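You operate a simulated robot arm through the tools that you are given. There is no shell and no other tool.

You are at the controls of a simulated robot arm. One attempt, no reset.

TASK
Seal the pale open seam on one of the blue pouches again.
Fine: use the grey press, seal dial at 3 seconds; put the pouch back.

Only the result counts: the job must be done as asked and must still hold three seconds after the hand-in. Knocking over, shifting, dropping, spilling or breaking anything else fails it. A push-on lid holds only when it is set on centred and level and pressed home; a screw cap is set on level and turned clockwise until tight.

THE ROBOT
A 6-joint arm with a two-finger gripper, fixed in place. Base frame: the origin is on the floor under the middle of its stand, x ahead of it, y to its left, z up; the work surface is at about z = 0.74. Lengths are in m, angles in degrees, forces in N, time in s.
It reaches about 1.572 m from its shoulder. Its first joint turns from -166.0 to 166.0 degrees. Payload 2.45 kg.
The TCP is the grasp point between the finger pads, 0.02 m short of the fingertips. In the tool frame z runs along the fingers and y along their closing line. The gripper opens to 0.14 m; its body begins 0.168 m behind the TCP.
Orientation is that of the tool frame in the base frame, as [roll, pitch, yaw] about the fixed x, y, z axes, in that order (R = Rz(yaw) Ry(pitch) Rx(roll)). With the fingers straight down and closing along the base's y, the tool's x points along the base's -x, its y along +y and its z along -z.

THE INTERFACE
- The arm moves only by the tool arm_command. Its argument "commands" is a list of rows, each a list of 7 numbers: the turn, a rotation vector about the base's x, y, z in units of 60 degrees (1.0 is 60 degrees), then the shift along the base's x, y, z in units of 100 mm (1.0 is 100 mm), then the closure, from 0 (fully open) to 1 (shut). In form: [[ax, ay, az, x, y, z, claw], ...]. A call has 1 to 20 rows; each row is the pose to reach, as a shift and turn from the pose commanded when the call began. A call with a number of a shift or a turn outside -1 to 1 is refused whole. Rows are played at 5 a second. More than 0.05 m and 8.6 degrees between two rows, or a gripper value outside its range, and nothing of the call is played. Where a pose cannot be reached the arm comes as near as it can. A force on the tool above 40 N (or 10 N above the force at the start of the call, whichever is more), or a blocked arm, ends the call early, and 0.2 s more pass. The fingers move at their own pace (about 0.045 m/s each) and stop on an object; they squeeze with about 31 N. The grip force told is the motor's: it shows also when the fingers shut on nothing. Time passes only in rows, and 0.2 s behind the last, so rows that repeat a pose let the fingers close. The reply holds the time, the measured pose of the TCP, the force on the tool along the base axes, the opening and the grip force, in the units named above and with some noise, with the torque about the TCP (base axes, N m) and any sound that the robot's microphone picked up.
- Cameras (640 x 400 px; columns grow to the right, rows downward): "scene" is fixed at [0.0492, -0.6506, 1.4509]; the picture's right is [0.71, -0.70, 0.00], its down [-0.13, -0.13, -0.98] and it looks along [0.69, 0.70, -0.18] (base axes); focal length 320 px, centre (320, 200). "wrist" rides on the gripper at [0.078, 0.011, -0.209] in the tool frame; the picture's right is [-0.14, 0.99, 0.00], its down [-0.92, -0.13, -0.37] and it looks along [-0.37, -0.05, 0.93] (tool axes); focal length 280 px, centre (320, 200). There is no depth. A picture from a camera that has moved, and an enlarged one, comes with that camera's place and axes in the base frame and with its lens.
- capture(camera): a new picture of that camera. No time passes.
- close_up(camera, box): a new picture of the part [left, top, right, bottom] of that camera's present view, enlarged. No time passes.
- close_job(): hands the job in; it is judged then, once.

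Places have to be worked out from the pictures, the camera data and where the tool is seen. Open the gripper and draw the arm clear of the work before you hand the job in, unless the task says otherwise.

The tools are called after "Request:" as a command line: name --pt "numbers of a row" for each row, then --argument value for the rest, lists and objects as JSON in quotes. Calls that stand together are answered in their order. arm_command: Moves the arm, as the interface text tells. Its arguments: {"type":"object","properties":{"commands":{"type":"array"}},"required":["commands"]} The other tools are called the same way: capture (camera) takes a picture; close_up (camera, box) takes an enlarged picture of a part of a camera's view; close_job () hands the job in.

At the start:

```text
time_s: 0.0
position: [0.5568, 0.0958, 1.5306]
orientation: [-180.0, 0.0, -180.0]
wrist_force: [-0.2, 0.2, 0.5]
wrist_torque: [-0.01, 0.03, 0.0]
grip_width: 0.1401
gripper_force: 0.0
```

scene: 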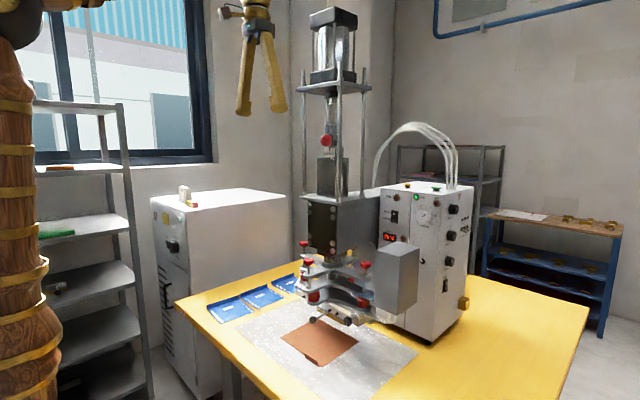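
wrist: 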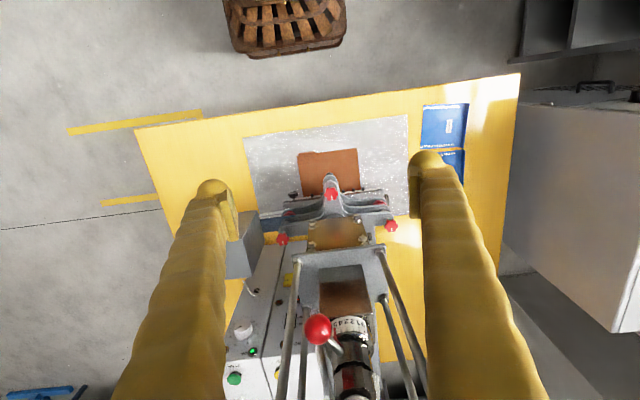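

I'll start by looking closely at the scene: the press, the pouches and the control box.

Request:
close_up --camera "scene" --box '[180, 240, 340, 340]'

Request:
close_up --camera "scene" --box '[280, 220, 440, 320]'

Request:
close_up --camera "scene" --box '[360, 170, 488, 250]'

Request:
close_up --camera "scene" --box '[280, 0, 400, 75]'

Request:
close_up --camera "wrist" --box '[360, 80, 520, 180]'

Request:
close_up --camera "wrist" --box '[220, 140, 420, 265]'

Request:
close_up --camera "wrist" --box '[200, 260, 424, 400]'

```text
4.00 times, centred on (260, 290) of scene
camera zoom: at [0.0492, -0.6506, 1.4509], right [0.71, -0.7, 0.0], down [-0.13, -0.13, -0.98], along [0.69, 0.7, -0.18], focal length 1281 px, centre (560, -160)
```

zoom: 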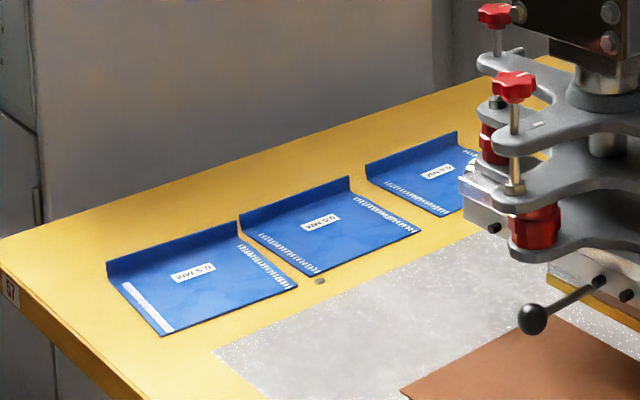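

```text
4.00 times, centred on (360, 270) of scene
camera zoom: at [0.0492, -0.6506, 1.4509], right [0.71, -0.7, 0.0], down [-0.13, -0.13, -0.98], along [0.69, 0.7, -0.18], focal length 1281 px, centre (160, -80)
```

zoom: 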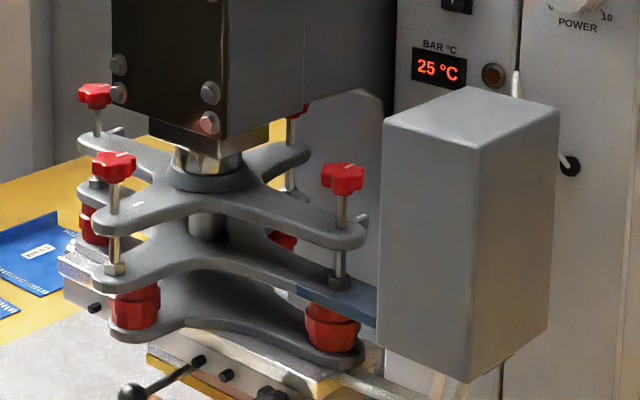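

```text
5.00 times, centred on (424, 210) of scene
camera zoom: at [0.0492, -0.6506, 1.4509], right [0.71, -0.7, 0.0], down [-0.13, -0.13, -0.98], along [0.69, 0.7, -0.18], focal length 1602 px, centre (-200, 150)
```

zoom: 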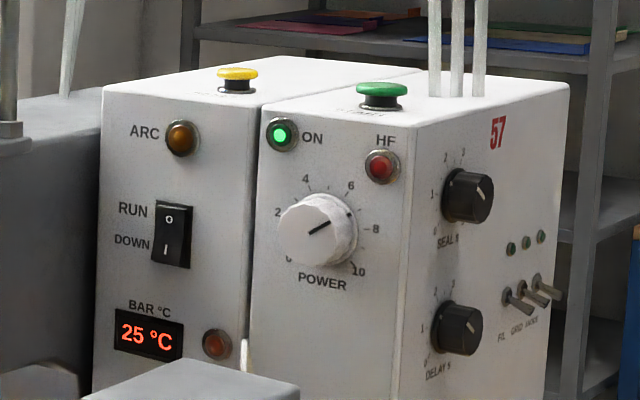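

```text
5.33 times, centred on (340, 38) of scene
camera zoom: at [0.0492, -0.6506, 1.4509], right [0.71, -0.7, 0.0], down [-0.13, -0.13, -0.98], along [0.69, 0.7, -0.18], focal length 1708 px, centre (213, 1067)
```

zoom: 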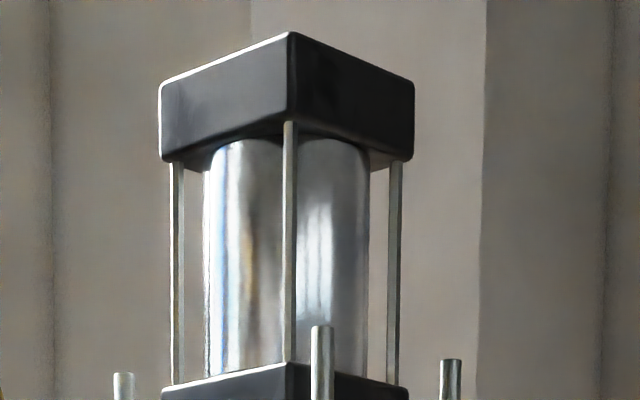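

```text
4.00 times, centred on (440, 130) of wrist
camera zoom: at [0.4798, 0.1052, 1.7404], right [0.14, 0.99, 0.0], down [0.92, -0.13, 0.37], along [0.37, -0.05, -0.93], focal length 1122 px, centre (-160, 480)
```

zoom: 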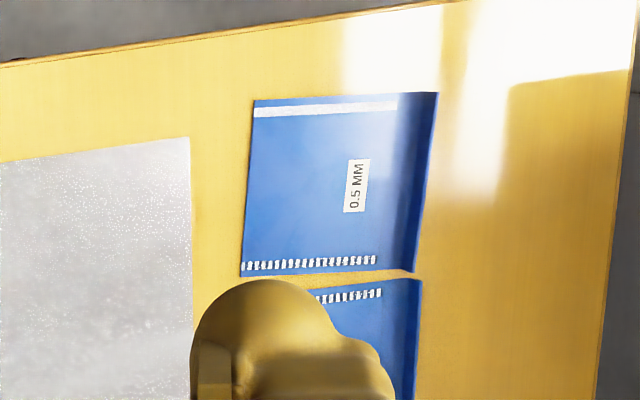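

```text
3.20 times, centred on (320, 202) of wrist
camera zoom: at [0.4798, 0.1052, 1.7404], right [0.14, 0.99, 0.0], down [0.92, -0.13, 0.37], along [0.37, -0.05, -0.93], focal length 897 px, centre (320, 192)
```

zoom: 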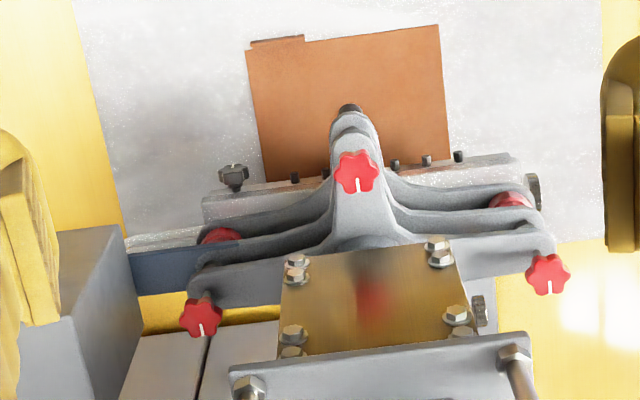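

```text
2.86 times, centred on (312, 330) of wrist
camera zoom: at [0.4798, 0.1052, 1.7404], right [0.14, 0.99, 0.0], down [0.92, -0.13, 0.37], along [0.37, -0.05, -0.93], focal length 801 px, centre (343, -171)
```

zoom: 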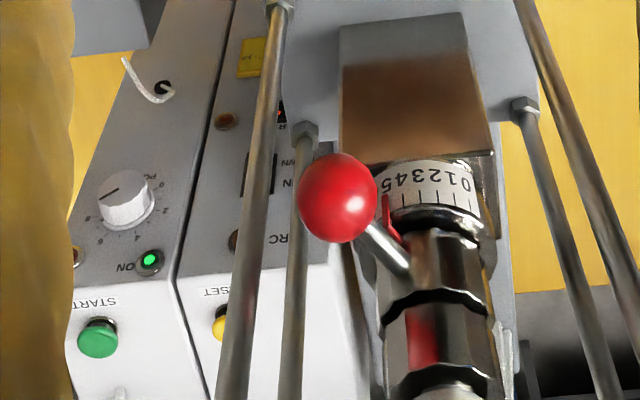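

The nearest pouch has the pale, unsealed band at its low-x end; the others look fully dashed (welded). I'll zoom further on the dials, the press opening, and the cabinet before moving.

Request:
close_up --camera "scene" --box '[440, 195, 480, 220]'

Request:
close_up --camera "scene" --box '[440, 220, 480, 245]'

Request:
close_up --camera "scene" --box '[290, 270, 370, 320]'

Request:
close_up --camera "scene" --box '[300, 120, 380, 170]'

Request:
close_up --camera "scene" --box '[150, 180, 230, 230]'

Request:
close_up --camera "scene" --box '[200, 280, 260, 318]'

Request:
close_up --camera "scene" --box '[255, 265, 315, 303]'

```text
16.00 times, centred on (460, 208) of scene
camera zoom: at [0.0492, -0.6506, 1.4509], right [0.71, -0.7, 0.0], down [-0.13, -0.13, -0.98], along [0.69, 0.7, -0.18], focal length 5125 px, centre (-1920, 80)
```

zoom: 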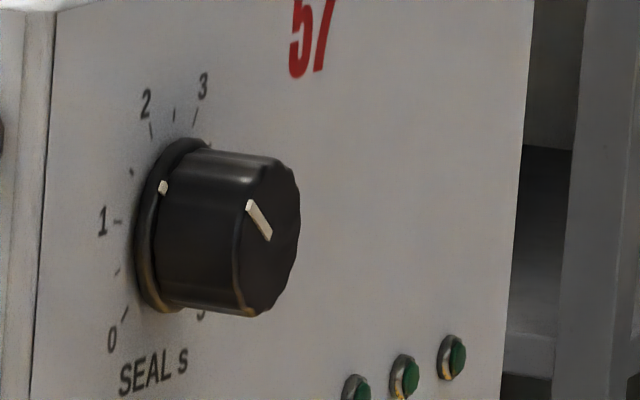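

```text
16.00 times, centred on (460, 232) of scene
camera zoom: at [0.0492, -0.6506, 1.4509], right [0.71, -0.7, 0.0], down [-0.13, -0.13, -0.98], along [0.69, 0.7, -0.18], focal length 5125 px, centre (-1920, -320)
```

zoom: 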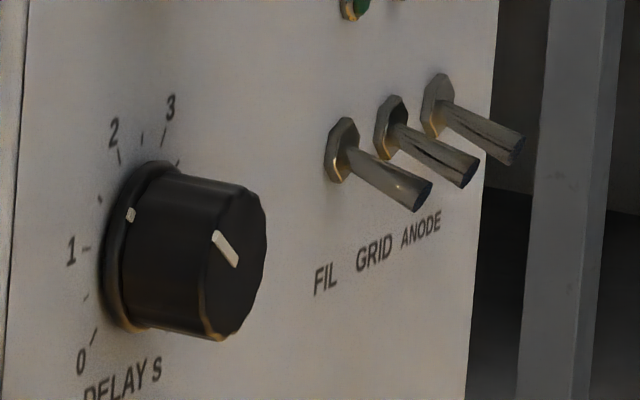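

```text
8.00 times, centred on (330, 295) of scene
camera zoom: at [0.0492, -0.6506, 1.4509], right [0.71, -0.7, 0.0], down [-0.13, -0.13, -0.98], along [0.69, 0.7, -0.18], focal length 2562 px, centre (240, -560)
```

zoom: 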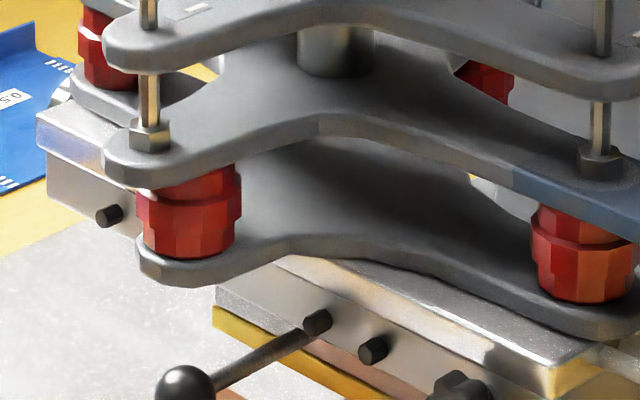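

```text
8.00 times, centred on (340, 145) of scene
camera zoom: at [0.0492, -0.6506, 1.4509], right [0.71, -0.7, 0.0], down [-0.13, -0.13, -0.98], along [0.69, 0.7, -0.18], focal length 2562 px, centre (160, 640)
```

zoom: 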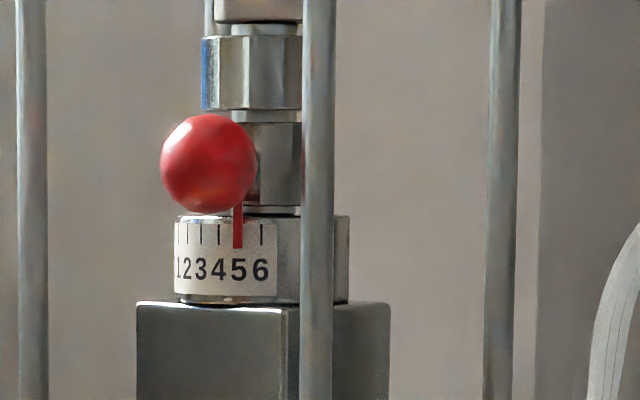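

```text
8.00 times, centred on (190, 205) of scene
camera zoom: at [0.0492, -0.6506, 1.4509], right [0.71, -0.7, 0.0], down [-0.13, -0.13, -0.98], along [0.69, 0.7, -0.18], focal length 2562 px, centre (1360, 160)
```

zoom: 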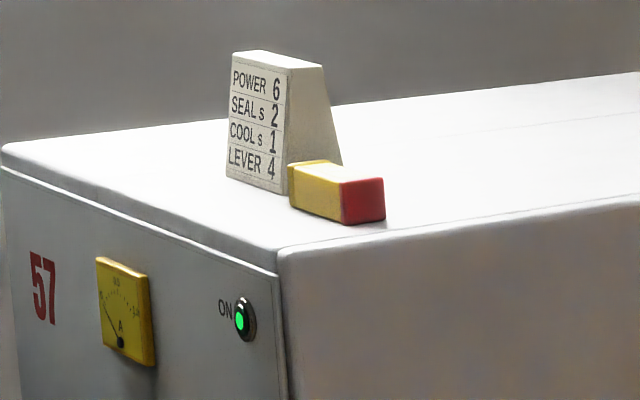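

```text
10.53 times, centred on (230, 299) of scene
camera zoom: at [0.0492, -0.6506, 1.4509], right [0.71, -0.7, 0.0], down [-0.13, -0.13, -0.98], along [0.69, 0.7, -0.18], focal length 3372 px, centre (1267, -842)
```

zoom: 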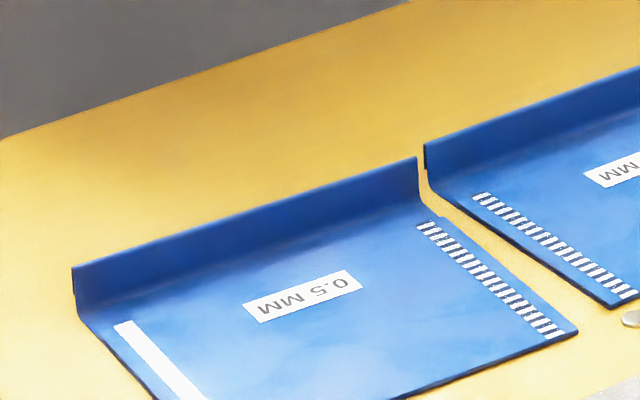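

```text
10.53 times, centred on (285, 284) of scene
camera zoom: at [0.0492, -0.6506, 1.4509], right [0.71, -0.7, 0.0], down [-0.13, -0.13, -0.98], along [0.69, 0.7, -0.18], focal length 3372 px, centre (688, -684)
```

zoom: 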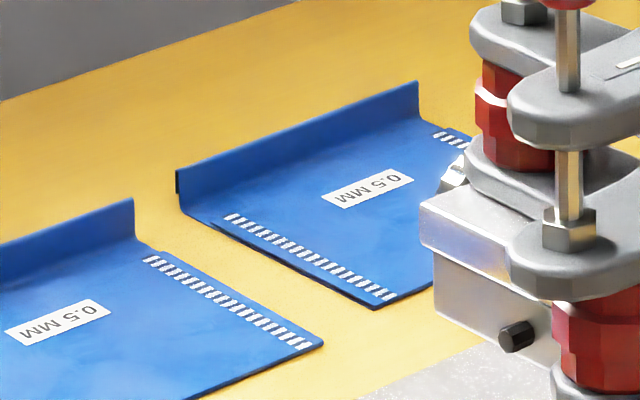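

There is a settings card on the cabinet (POWER 6, SEAL 2, COOL 1, LEVER 4), while the job overrides the seal to 3. I'll read the current power dial, lever, switch and ammeter more closely.

Request:
close_up --camera "scene" --box '[408, 200, 440, 220]'

Request:
close_up --camera "scene" --box '[380, 190, 412, 210]'

Request:
close_up --camera "scene" --box '[380, 208, 412, 248]'

Request:
close_up --camera "scene" --box '[400, 178, 448, 208]'

Request:
close_up --camera "scene" --box '[172, 182, 204, 202]'

Request:
close_up --camera "scene" --box '[460, 215, 492, 235]'

Request:
close_up --camera "scene" --box '[310, 125, 350, 150]'

Request:
close_up --camera "wrist" --box '[300, 300, 380, 350]'

Request:
close_up --camera "wrist" --box '[220, 310, 268, 340]'

```text
16.00 times, centred on (424, 210) of scene
camera zoom: at [0.0492, -0.6506, 1.4509], right [0.71, -0.7, 0.0], down [-0.13, -0.13, -0.98], along [0.69, 0.7, -0.18], focal length 5125 px, centre (-1344, 40)
```

zoom: 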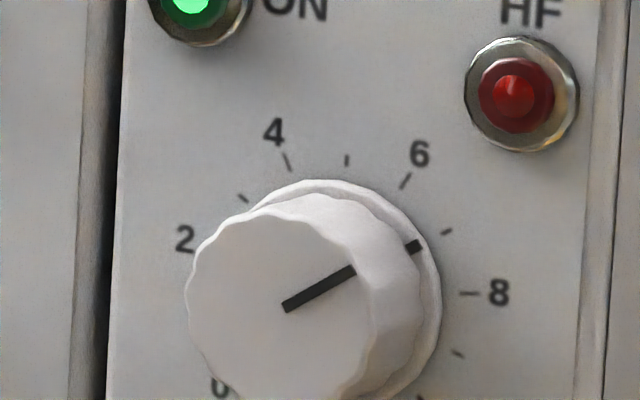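

```text
16.00 times, centred on (396, 200) of scene
camera zoom: at [0.0492, -0.6506, 1.4509], right [0.71, -0.7, 0.0], down [-0.13, -0.13, -0.98], along [0.69, 0.7, -0.18], focal length 5125 px, centre (-896, 200)
```

zoom: 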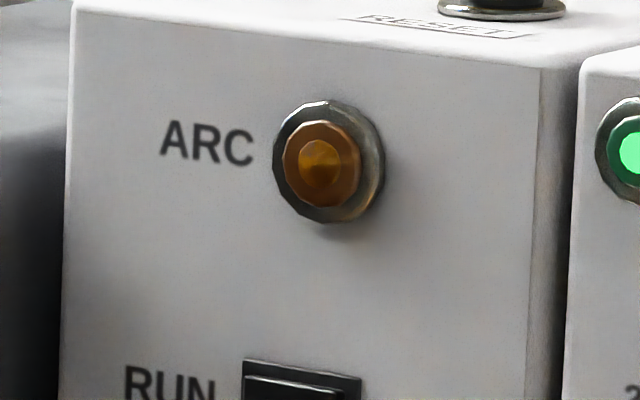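

```text
10.00 times, centred on (396, 228) of scene
camera zoom: at [0.0492, -0.6506, 1.4509], right [0.71, -0.7, 0.0], down [-0.13, -0.13, -0.98], along [0.69, 0.7, -0.18], focal length 3203 px, centre (-440, -80)
```

zoom: 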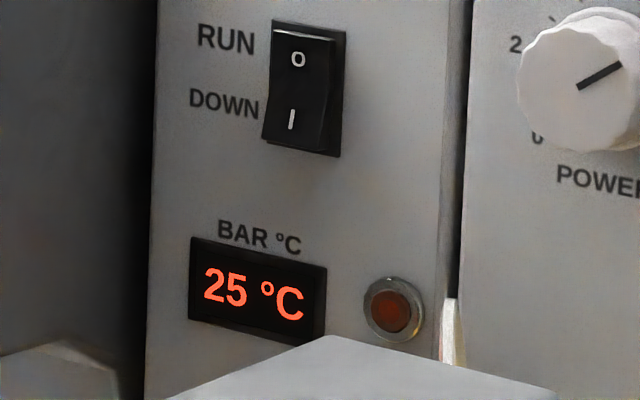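

```text
13.33 times, centred on (424, 193) of scene
camera zoom: at [0.0492, -0.6506, 1.4509], right [0.71, -0.7, 0.0], down [-0.13, -0.13, -0.98], along [0.69, 0.7, -0.18], focal length 4271 px, centre (-1067, 293)
```

zoom: 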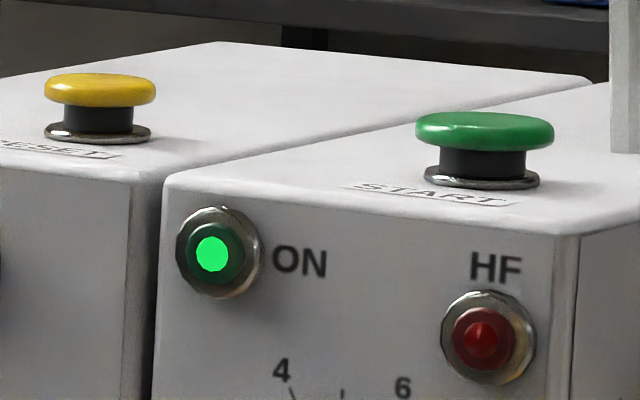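

```text
16.00 times, centred on (188, 192) of scene
camera zoom: at [0.0492, -0.6506, 1.4509], right [0.71, -0.7, 0.0], down [-0.13, -0.13, -0.98], along [0.69, 0.7, -0.18], focal length 5125 px, centre (2432, 328)
```

zoom: 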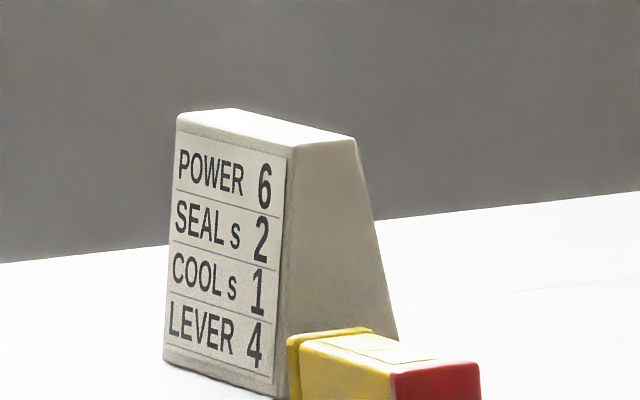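

```text
16.00 times, centred on (476, 225) of scene
camera zoom: at [0.0492, -0.6506, 1.4509], right [0.71, -0.7, 0.0], down [-0.13, -0.13, -0.98], along [0.69, 0.7, -0.18], focal length 5125 px, centre (-2176, -200)
```

zoom: 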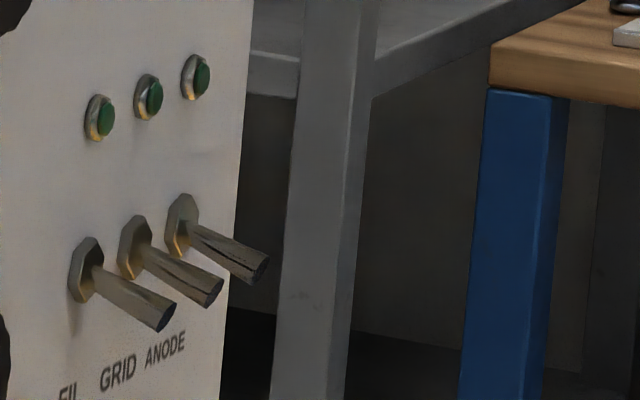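

```text
16.00 times, centred on (330, 138) of scene
camera zoom: at [0.0492, -0.6506, 1.4509], right [0.71, -0.7, 0.0], down [-0.13, -0.13, -0.98], along [0.69, 0.7, -0.18], focal length 5125 px, centre (160, 1200)
```

zoom: 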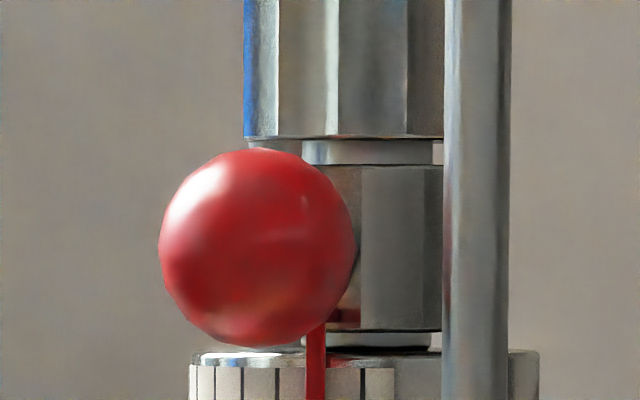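

```text
8.00 times, centred on (340, 325) of wrist
camera zoom: at [0.4798, 0.1052, 1.7404], right [0.14, 0.99, 0.0], down [0.92, -0.13, 0.37], along [0.37, -0.05, -0.93], focal length 2243 px, centre (160, -800)
```

zoom: 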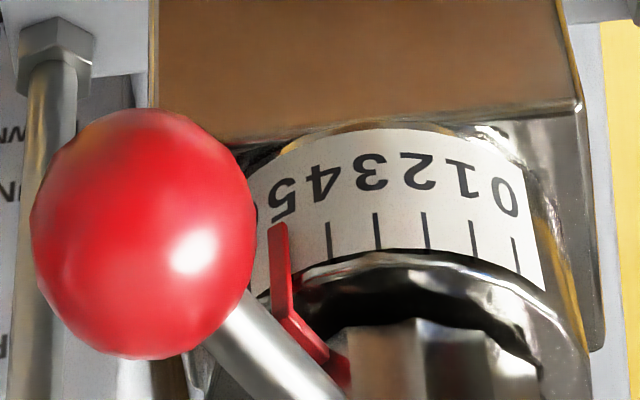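

```text
13.33 times, centred on (244, 325) of wrist
camera zoom: at [0.4798, 0.1052, 1.7404], right [0.14, 0.99, 0.0], down [0.92, -0.13, 0.37], along [0.37, -0.05, -0.93], focal length 3738 px, centre (1333, -1467)
```

zoom: 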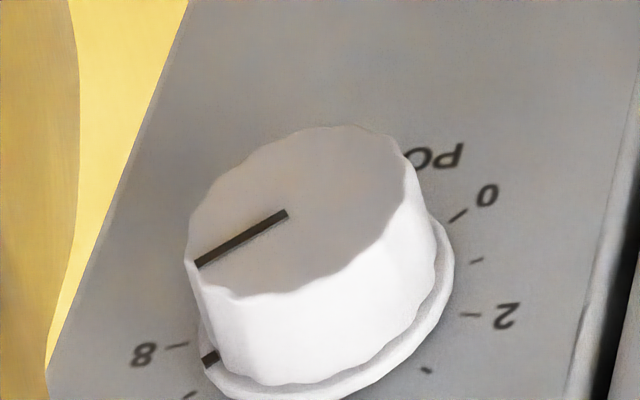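

Power reads about 7, lever 5, seal about 1.5–2. I need a frontal look at the press opening and then the dials, so I tilt the gripper forward while lowering it in the clear space in front of the press.

Request:
arm_command --pt "0 -0.125 0 0 0 -0.3 0" --pt "0 -0.25 0 0 0 -0.6 0" --pt "0 -0.375 0 0 0 -1.0 0" --pt "0 -0.5 0 0 0 -1.0 0" --pt "0 -0.625 0 0 0 -1.0 0" --pt "0 -0.75 0 0 0 -1.0 0" --pt "0 -0.875 0 0 0 -1.0 0" --pt "0 -1.0 0 0 0 -1.0 0"

```text
time_s: 1.8
position: [0.5579, 0.095, 1.431]
orientation: [-180.0, 60.1, -179.9]
wrist_force: [0.6, -0.1, -0.3]
wrist_torque: [0.03, -0.02, 0.02]
grip_width: 0.1401
gripper_force: 0.2
```

The arm took the tilt. I capture the frontal view here.

Request:
capture --camera "wrist"

Request:
capture --camera "scene"

```text
taken
camera wrist: at [0.3383, 0.1055, 1.4677], right [0.07, 0.99, 0.12], down [0.14, -0.13, 0.98], along [0.99, -0.05, -0.15], focal length 280 px, centre (320, 200)
```

wrist: 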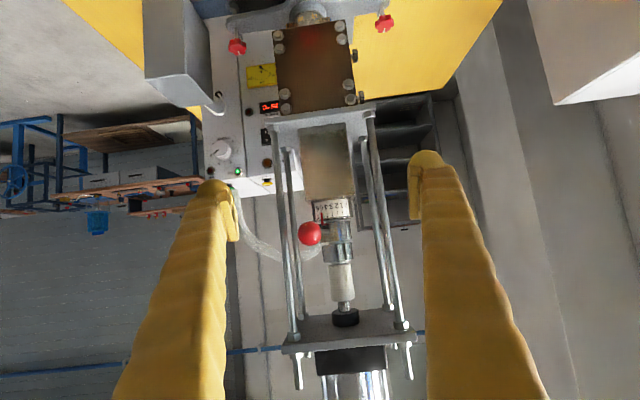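

```text
taken
```

scene: 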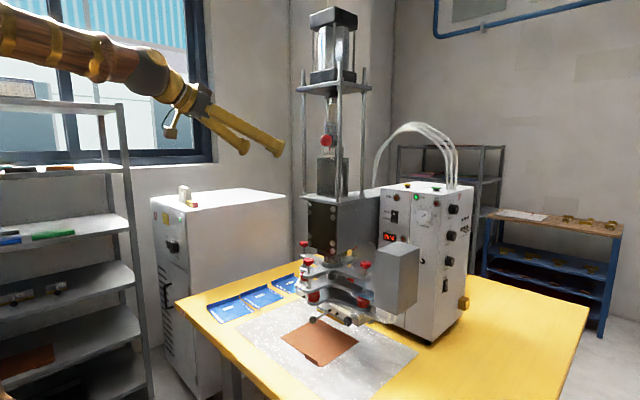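

The image is upside-down in this pose but clear. Each call is limited to 100 mm, so I lower in steps to look into the press mouth.

Request:
arm_command --pt "0 0 0 0 0 -0.4 0" --pt "0 0 0 0 0 -0.8 0" --pt "0 0 0 0 0 -1 0"

Request:
arm_command --pt "0 0 0 -0.2 0 -0.4 0" --pt "0 0 0 -0.4 0 -0.8 0" --pt "0 0 0 -0.5 0 -1 0"

Request:
arm_command --pt "0 0 0 0 0 -0.4 0" --pt "0 0 0 0 0 -0.8 0" --pt "0 0 0 0 0 -1 0"

Request:
capture --camera "wrist"

```text
time_s: 2.6
position: [0.5584, 0.0947, 1.3296]
orientation: [180.0, 60.0, -179.9]
wrist_force: [0.2, 0.4, 0.6]
wrist_torque: [0.01, 0.02, -0.02]
grip_width: 0.1399
gripper_force: 0.0
```

```text
time_s: 3.4
position: [0.5098, 0.0965, 1.2296]
orientation: [179.9, 60.0, -179.9]
wrist_force: [-0.2, -0.5, 0.0]
wrist_torque: [-0.01, -0.03, 0.0]
grip_width: 0.14
gripper_force: 0.1
```

```text
time_s: 4.2
position: [0.5264, 0.103, 1.1738]
orientation: [-180.0, 59.8, -179.9]
wrist_force: [-0.2, 0.4, 0.2]
wrist_torque: [-0.01, 0.03, 0.03]
grip_width: 0.1397
gripper_force: 0.2
out of reach, approached as far as the arm can: row 2, 3
```

```text
taken
camera wrist: at [0.3075, 0.114, 1.2127], right [0.07, 0.99, 0.12], down [0.15, -0.13, 0.98], along [0.99, -0.05, -0.15], focal length 280 px, centre (320, 200)
```

wrist: 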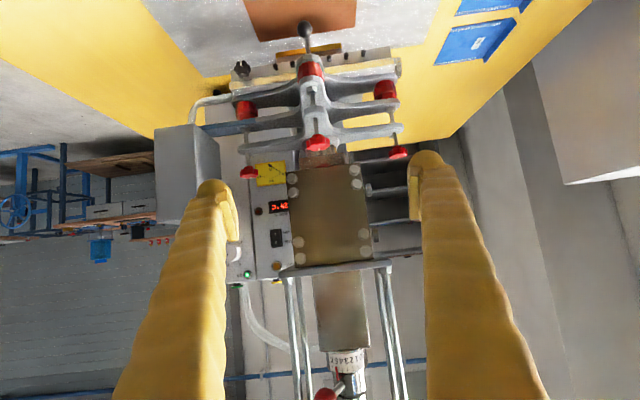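

The arm can't fold in further here, but this view is useful. I enlarge the press mouth.

Request:
close_up --camera "wrist" --box '[200, 0, 424, 140]'

Request:
close_up --camera "wrist" --box '[230, 30, 326, 90]'

Request:
close_up --camera "wrist" --box '[310, 20, 406, 80]'

Request:
close_up --camera "wrist" --box '[230, 150, 310, 200]'

Request:
close_up --camera "wrist" --box '[300, 335, 396, 395]'

```text
2.86 times, centred on (312, 70) of wrist
camera zoom: at [0.3075, 0.114, 1.2127], right [0.07, 0.99, 0.12], down [0.15, -0.13, 0.98], along [0.99, -0.05, -0.15], focal length 801 px, centre (343, 571)
```

zoom: 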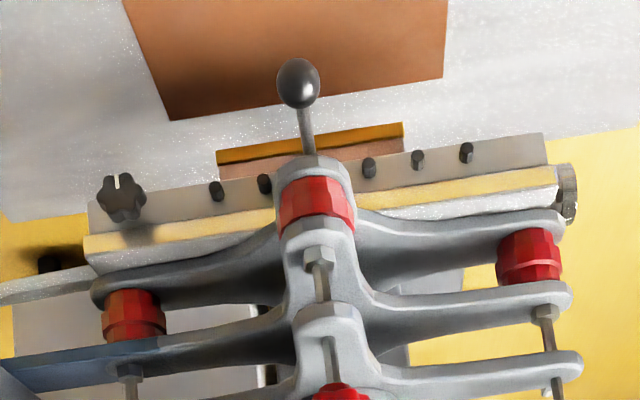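

```text
6.67 times, centred on (278, 60) of wrist
camera zoom: at [0.3075, 0.114, 1.2127], right [0.07, 0.99, 0.12], down [0.15, -0.13, 0.98], along [0.99, -0.05, -0.15], focal length 1869 px, centre (600, 1133)
```

zoom: 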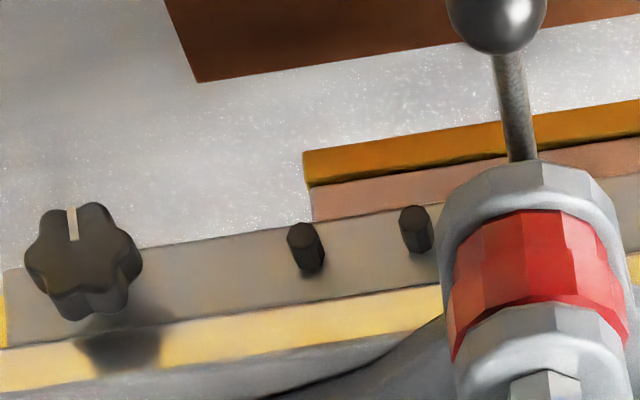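

```text
6.67 times, centred on (358, 50) of wrist
camera zoom: at [0.3075, 0.114, 1.2127], right [0.07, 0.99, 0.12], down [0.15, -0.13, 0.98], along [0.99, -0.05, -0.15], focal length 1869 px, centre (67, 1200)
```

zoom: 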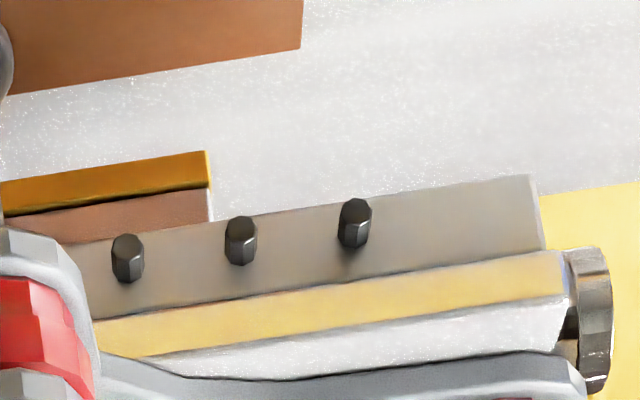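

```text
8.00 times, centred on (270, 175) of wrist
camera zoom: at [0.3075, 0.114, 1.2127], right [0.07, 0.99, 0.12], down [0.15, -0.13, 0.98], along [0.99, -0.05, -0.15], focal length 2243 px, centre (720, 400)
```

zoom: 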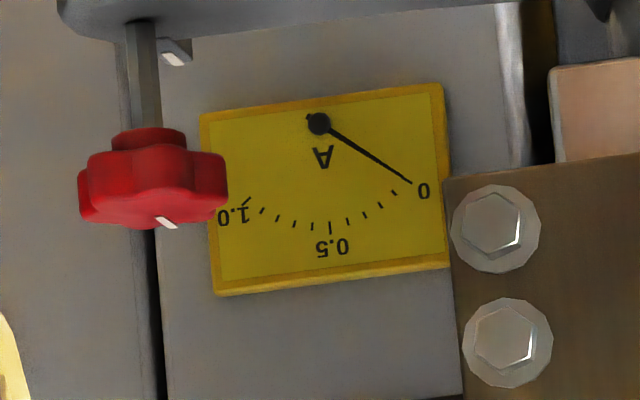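

```text
6.67 times, centred on (348, 365) of wrist
camera zoom: at [0.3075, 0.114, 1.2127], right [0.07, 0.99, 0.12], down [0.15, -0.13, 0.98], along [0.99, -0.05, -0.15], focal length 1869 px, centre (133, -900)
```

zoom: 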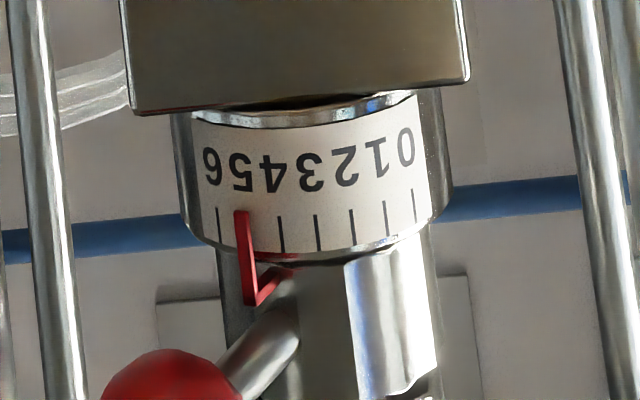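

I look closer at the electrode and the gap above the brown plate from the scene camera.

Request:
close_up --camera "scene" --box '[305, 300, 369, 340]'

Request:
close_up --camera "scene" --box '[270, 300, 366, 360]'

Request:
close_up --camera "scene" --box '[290, 275, 354, 315]'

```text
10.00 times, centred on (337, 320) of scene
camera zoom: at [0.0492, -0.6506, 1.4509], right [0.71, -0.7, 0.0], down [-0.13, -0.13, -0.98], along [0.69, 0.7, -0.18], focal length 3203 px, centre (150, -1000)
```

zoom: 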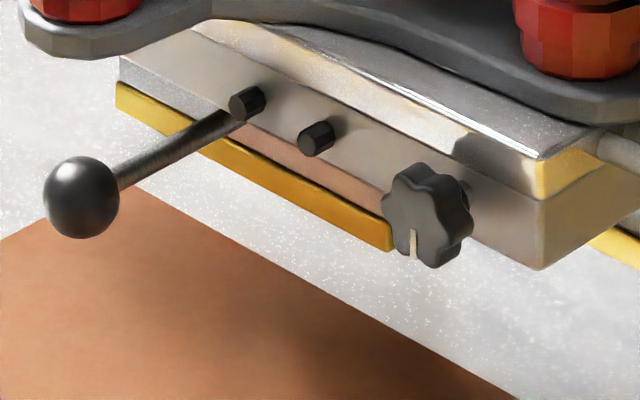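

```text
6.67 times, centred on (318, 330) of scene
camera zoom: at [0.0492, -0.6506, 1.4509], right [0.71, -0.7, 0.0], down [-0.13, -0.13, -0.98], along [0.69, 0.7, -0.18], focal length 2135 px, centre (333, -667)
```

zoom: 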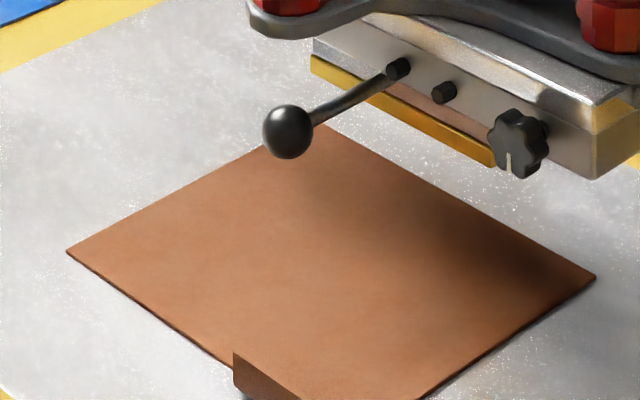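

```text
10.00 times, centred on (322, 295) of scene
camera zoom: at [0.0492, -0.6506, 1.4509], right [0.71, -0.7, 0.0], down [-0.13, -0.13, -0.98], along [0.69, 0.7, -0.18], focal length 3203 px, centre (300, -750)
```

zoom: 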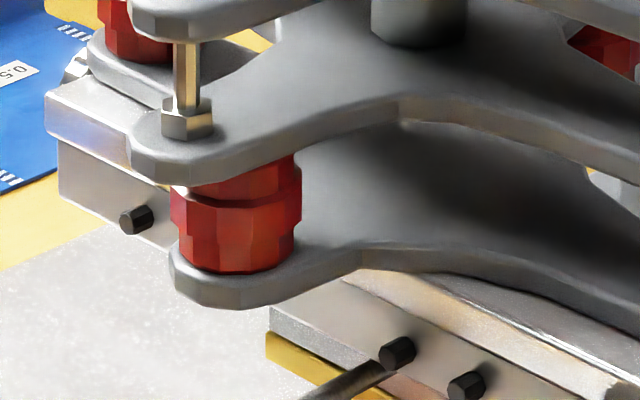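

The sealing electrode is a short bar (~y 0.03–0.17, front edge x≈0.843, bottom z≈0.807) above the rear of the brown pad, with roughly 6 cm of gap. Next I move round to the -y side of the control box to read and set the SEAL dial, going up and sideways through free space.

Request:
arm_command --pt "0 0 0 0 0 0.4 0" --pt "0 0 0 0 0 0.8 0" --pt "0 0 0 0 0 1.0 0"

Request:
arm_command --pt "0 -0.125 0 0 -0.25 0.12 0" --pt "0 -0.25 0 0 -0.5 0.25 0" --pt "0 -0.375 0 0 -0.75 0.37 0" --pt "0 -0.5 0 0 -1.0 0.5 0"

Request:
arm_command --pt "0 0 0 0.1 -0.35 0 0" --pt "0 0 0 0.2 -0.7 0 0" --pt "0 0 0 0.3 -1.0 0 0"

Request:
arm_command --pt "0 0 0 0.1 -0.35 0 0" --pt "0 0 0 0.2 -0.7 0 0" --pt "0 0 0 0.3 -1.0 0 0"

```text
time_s: 5.0
position: [0.5262, 0.1044, 1.2736]
orientation: [-179.8, 60.0, -179.9]
wrist_force: [-0.1, -0.1, -0.3]
wrist_torque: [-0.03, -0.02, -0.02]
grip_width: 0.1402
gripper_force: 0.3
```

```text
time_s: 6.0
position: [0.5495, 0.0124, 1.3543]
orientation: [102.5, 86.9, 100.2]
wrist_force: [0.6, 5.5, 2.4]
wrist_torque: [-0.16, 0.27, -0.78]
grip_width: 0.1403
gripper_force: 0.1
out of reach, approached as far as the arm can: row 3, 4
```

```text
time_s: 6.8
position: [0.5493, 0.0219, 1.3573]
orientation: [-172.5, 89.7, -173.1]
wrist_force: [0.6, 1.1, 0.0]
wrist_torque: [0.0, 0.0, 0.0]
grip_width: 0.14
gripper_force: 0.0
out of reach, approached as far as the arm can: row 1, 2, 3
```

```text
time_s: 7.6
position: [0.5489, 0.0214, 1.3576]
orientation: [-174.1, 89.7, -174.8]
wrist_force: [-0.1, -0.5, 1.0]
wrist_torque: [0.0, -0.01, -0.02]
grip_width: 0.1401
gripper_force: 0.0
out of reach, approached as far as the arm can: row 1, 2, 3
```

The pose is too close to the base with the tool horizontal. I move forward in x first to get back into the comfortable workspace.

Request:
arm_command --pt "0 0 0 0.35 0 0 0" --pt "0 0 0 0.7 0 0 0" --pt "0 0 0 1.0 0 0 0"

```text
time_s: 8.4
position: [0.6492, 0.0398, 1.3557]
orientation: [-169.2, 89.8, -170.0]
wrist_force: [-0.7, -0.3, -0.3]
wrist_torque: [0.0, 0.02, 0.01]
grip_width: 0.14
gripper_force: 0.1
out of reach, approached as far as the arm can: row 1, 2, 3
```

Still flagged; likely a joint/wrist limit with the tool level here. I tilt back down by 30° and check.

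Request:
arm_command --pt "0 0.125 0 0 0 0 0" --pt "0 0.25 0 0 0 0 0" --pt "0 0.375 0 0 0 0 0" --pt "0 0.5 0 0 0 0 0"

Request:
capture --camera "scene"

```text
time_s: 9.4
position: [0.6569, 0.0156, 1.3728]
orientation: [-151.6, 67.8, -154.3]
wrist_force: [0.0, -0.3, -0.8]
wrist_torque: [-0.04, -0.29, 0.04]
grip_width: 0.1399
gripper_force: 0.1
out of reach, approached as far as the arm can: row 3, 4
```

```text
taken
```

scene: 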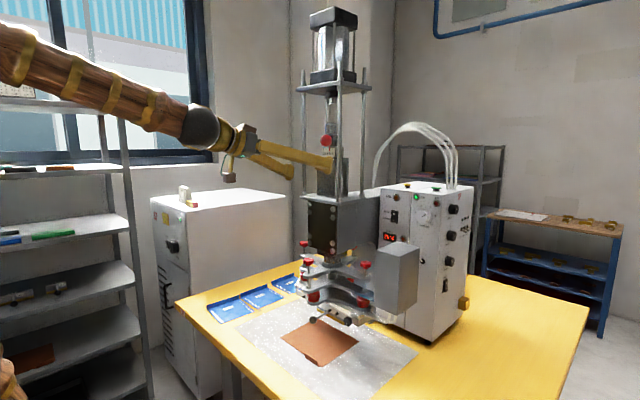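

The arm is near a wrist singularity (forearm and tool in line). I'll bring the tool back to pointing down, then swing to +y sideways about the base x axis, which keeps the wrist bent.

Request:
arm_command --pt "0.01 0.125 0 -0.2 0 0.2 0" --pt "0.02 0.25 0 -0.4 0 0.4 0" --pt "0.03 0.375 0 -0.5 0 0.6 0" --pt "0.04 0.5 0 -0.5 0 0.8 0" --pt "0.05 0.625 0 -0.5 0 1.0 0" --pt "0.06 0.75 0 -0.5 0 1.0 0" --pt "0.07 0.875 0 -0.5 0 1.0 0" --pt "0.08 1.0 0 -0.5 0 1.0 0"

```text
time_s: 11.2
position: [0.6013, 0.0166, 1.4574]
orientation: [179.7, 7.3, 177.1]
wrist_force: [0.2, -0.4, -0.1]
wrist_torque: [0.03, -0.08, 0.02]
grip_width: 0.14
gripper_force: 0.1
```

Recovered with the tool nearly straight down. I straighten it and traverse to the -y side at height 1.46, well clear of everything.

Request:
arm_command --pt "0 0.06 0.025 0 -0.4 0 0" --pt "0 0.12 0.05 0 -0.8 0 0" --pt "0 0.12 0.05 0 -1.0 0 0"

Request:
arm_command --pt "0 0 0 0 -0.45 0 0" --pt "0 0 0 0 -0.9 0 0" --pt "0 0 0 0 -1.0 0 0"

Request:
arm_command --pt "0 0 0 0 -0.45 0 0" --pt "0 0 0 0 -0.9 0 0" --pt "0 0 0 0 -1.0 0 0"

Request:
arm_command --pt "0 0 0 0.2 -0.4 0 0" --pt "0 0 0 0.4 -0.8 0 0" --pt "0 0 0 0.5 -1.0 0 0"

Request:
arm_command --pt "0 0 0 0.35 -0.3 0 0" --pt "0 0 0 0.7 -0.6 0 0" --pt "0 0 0 1.0 -1.0 0 0"

```text
time_s: 12.0
position: [0.6024, -0.0829, 1.459]
orientation: [179.9, 0.3, -179.9]
wrist_force: [0.4, -0.5, -0.2]
wrist_torque: [0.01, -0.01, 0.03]
grip_width: 0.14
gripper_force: 0.0
```

```text
time_s: 12.8
position: [0.6004, -0.1826, 1.458]
orientation: [179.9, 0.3, -179.9]
wrist_force: [-0.6, 0.8, 0.0]
wrist_torque: [0.0, -0.01, -0.02]
grip_width: 0.1403
gripper_force: 0.0
```

```text
time_s: 13.6
position: [0.6019, -0.2824, 1.4577]
orientation: [180.0, 0.3, -179.9]
wrist_force: [0.5, 0.4, -0.3]
wrist_torque: [0.01, -0.02, 0.0]
grip_width: 0.1401
gripper_force: 0.1
```

```text
time_s: 14.4
position: [0.6525, -0.3809, 1.4563]
orientation: [179.9, 0.4, -180.0]
wrist_force: [-0.2, 0.4, 0.0]
wrist_torque: [-0.02, -0.04, -0.02]
grip_width: 0.1399
gripper_force: 0.0
```

```text
time_s: 15.2
position: [0.7509, -0.483, 1.4583]
orientation: [179.9, 0.4, -179.9]
wrist_force: [-1.7, 0.1, 2.0]
wrist_torque: [-0.12, -0.26, 0.0]
grip_width: 0.14
gripper_force: 0.1
```

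Now I swing the tool toward +y by rotating about base x while continuing outward.

Request:
arm_command --pt "0.125 0 0 0.1 -0.1 0 0" --pt "0.25 0 0 0.2 -0.2 0 0" --pt "0.375 0 0 0.3 -0.3 0 0" --pt "0.5 0 0 0.4 -0.4 0 0" --pt "0.625 0 0 0.5 -0.5 0 0" --pt "0.75 0 0 0.6 -0.6 0 0" --pt "0.875 0 0 0.7 -0.7 0 0" --pt "1.0 0 0 0.8 -0.8 0 0"

Request:
capture --camera "wrist"

Request:
capture --camera "scene"

```text
time_s: 17.0
position: [0.7994, -0.4258, 1.3278]
orientation: [124.3, 5.1, 172.4]
wrist_force: [0.0, -0.5, -0.2]
wrist_torque: [0.0, 0.01, -0.02]
grip_width: 0.1401
gripper_force: 0.1
out of reach, approached as far as the arm can: row 1, 2, 3, 4, 5, 6, 7, 8
```

```text
taken
camera wrist: at [0.6906, -0.5789, 1.4479], right [0.14, 0.55, 0.83], down [0.85, -0.49, 0.18], along [0.51, 0.68, -0.53], focal length 280 px, centre (320, 200)
```

wrist: 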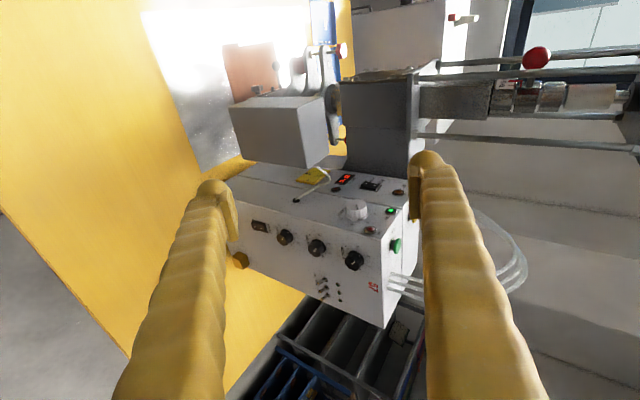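

```text
taken
```

scene: 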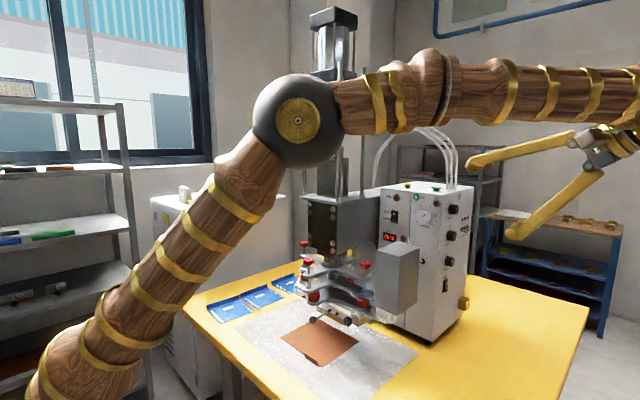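

The reach is marginal at that height, but the camera now sees the dial face. I enlarge it.

Request:
close_up --camera "wrist" --box '[240, 200, 400, 300]'

Request:
close_up --camera "wrist" --box '[330, 240, 378, 270]'

Request:
close_up --camera "wrist" --box '[300, 232, 332, 252]'

Request:
close_up --camera "wrist" --box '[268, 222, 300, 242]'

Request:
close_up --camera "wrist" --box '[332, 190, 412, 240]'

Request:
close_up --camera "wrist" --box '[280, 150, 376, 210]'

```text
4.00 times, centred on (320, 250) of wrist
camera zoom: at [0.6906, -0.5789, 1.4479], right [0.14, 0.55, 0.83], down [0.85, -0.49, 0.18], along [0.51, 0.68, -0.53], focal length 1122 px, centre (320, 0)
```

zoom: 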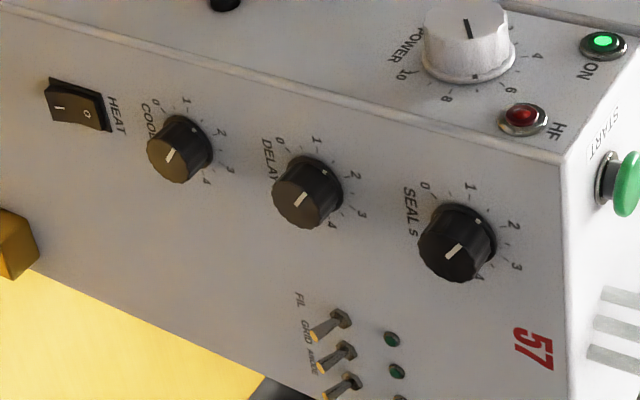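

```text
13.33 times, centred on (354, 255) of wrist
camera zoom: at [0.6906, -0.5789, 1.4479], right [0.14, 0.55, 0.83], down [0.85, -0.49, 0.18], along [0.51, 0.68, -0.53], focal length 3738 px, centre (-133, -533)
```

zoom: 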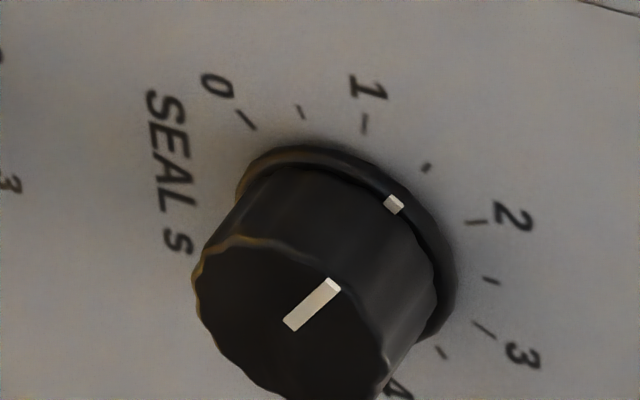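

```text
16.00 times, centred on (316, 242) of wrist
camera zoom: at [0.6906, -0.5789, 1.4479], right [0.14, 0.55, 0.83], down [0.85, -0.49, 0.18], along [0.51, 0.68, -0.53], focal length 4486 px, centre (384, -472)
```

zoom: 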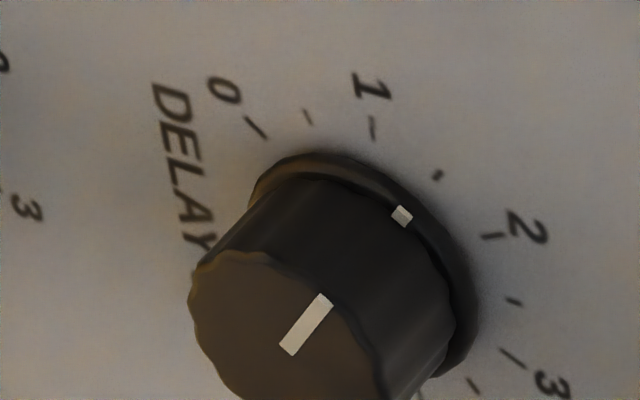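

```text
16.00 times, centred on (284, 232) of wrist
camera zoom: at [0.6906, -0.5789, 1.4479], right [0.14, 0.55, 0.83], down [0.85, -0.49, 0.18], along [0.51, 0.68, -0.53], focal length 4486 px, centre (896, -312)
```

zoom: 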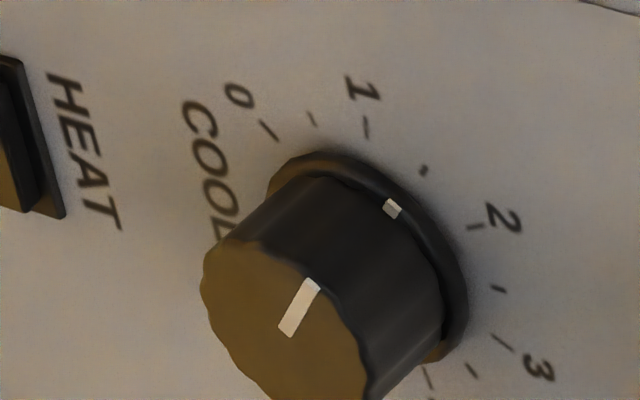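

```text
8.00 times, centred on (372, 215) of wrist
camera zoom: at [0.6906, -0.5789, 1.4479], right [0.14, 0.55, 0.83], down [0.85, -0.49, 0.18], along [0.51, 0.68, -0.53], focal length 2243 px, centre (-96, 80)
```

zoom: 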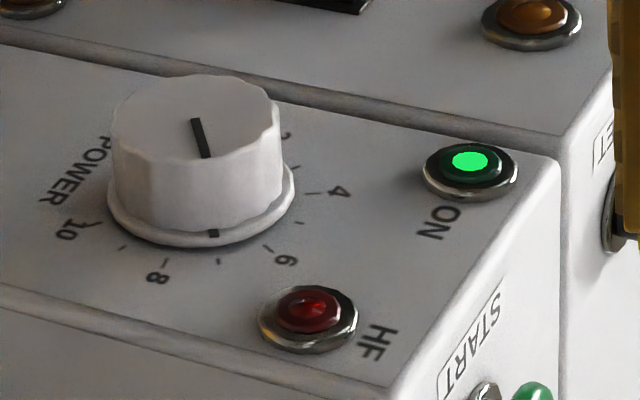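

```text
6.67 times, centred on (328, 180) of wrist
camera zoom: at [0.6906, -0.5789, 1.4479], right [0.14, 0.55, 0.83], down [0.85, -0.49, 0.18], along [0.51, 0.68, -0.53], focal length 1869 px, centre (267, 333)
```

zoom: 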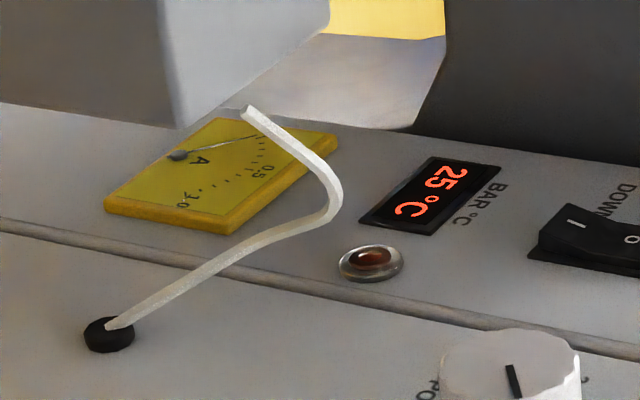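

The face shows SEAL (now ≈1.55), DELAY and COOL dials in a row going downward. I place the SEAL dial axis at about (1.082, y, 1.232), its cap at y≈-0.237 and the panel at y≈-0.216. I continue turning the tool to level +y, lower, with the fingers partly closed.

Request:
arm_command --pt "0.114 0.017 0.025 0.1 -0.2 -0.16 0.3" --pt "0.228 0.034 0.05 0.2 -0.4 -0.32 0.3" --pt "0.342 0.051 0.076 0.3 -0.6 -0.48 0.3" --pt "0.456 0.068 0.1 0.4 -0.8 -0.64 0.3" --pt "0.57 0.085 0.127 0.5 -1.0 -0.8 0.3"

```text
time_s: 18.2
position: [0.8855, -0.4059, 1.1983]
orientation: [95.3, -1.9, 167.5]
wrist_force: [0.1, -0.5, 0.6]
wrist_torque: [-0.2, 0.03, -0.04]
grip_width: 0.098
gripper_force: 0.1
out of reach, approached as far as the arm can: row 1, 2, 3, 4, 5
```

With the tool toward +y the wrist bend hits a limit this far back; it should ease closer to the dial. I test by moving forward in x while squaring the tool, still ≥10 cm off the panel.

Request:
arm_command --pt "0.02 0 0.04 0.4 0 0.1 0.55" --pt "0.04 -0.01 0.08 0.8 0 0.2 0.55" --pt "0.06 -0.02 0.14 1.0 0 0.3 0.55" --pt "0.08 -0.03 0.2 1.0 0 0.35 0.55"

Request:
capture --camera "scene"

Request:
capture --camera "wrist"

```text
time_s: 19.2
position: [0.9707, -0.3781, 1.2074]
orientation: [93.7, -1.5, 169.5]
wrist_force: [0.9, 0.5, 0.8]
wrist_torque: [0.0, -0.01, -0.01]
grip_width: 0.0631
gripper_force: 0.0
out of reach, approached as far as the arm can: row 1, 2, 3, 4
```

```text
taken
```

scene: 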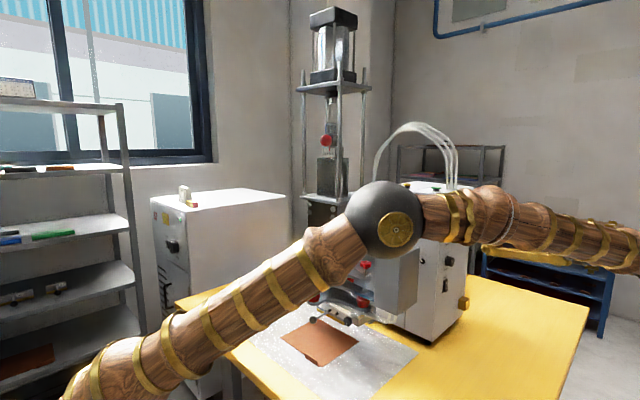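

```text
taken
camera wrist: at [0.8558, -0.5687, 1.235], right [0.17, 0.03, 0.98], down [0.83, -0.54, -0.13], along [0.53, 0.84, -0.12], focal length 280 px, centre (320, 200)
```

wrist: 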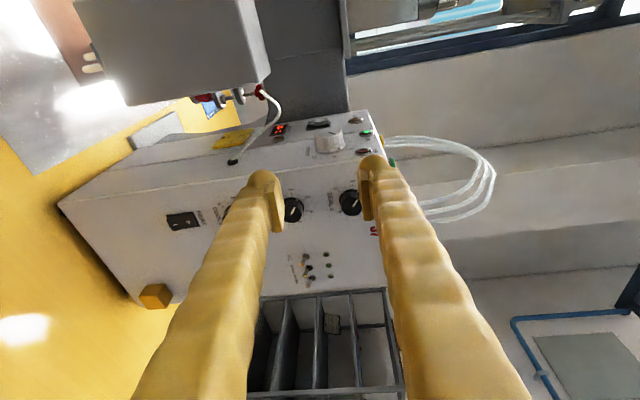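

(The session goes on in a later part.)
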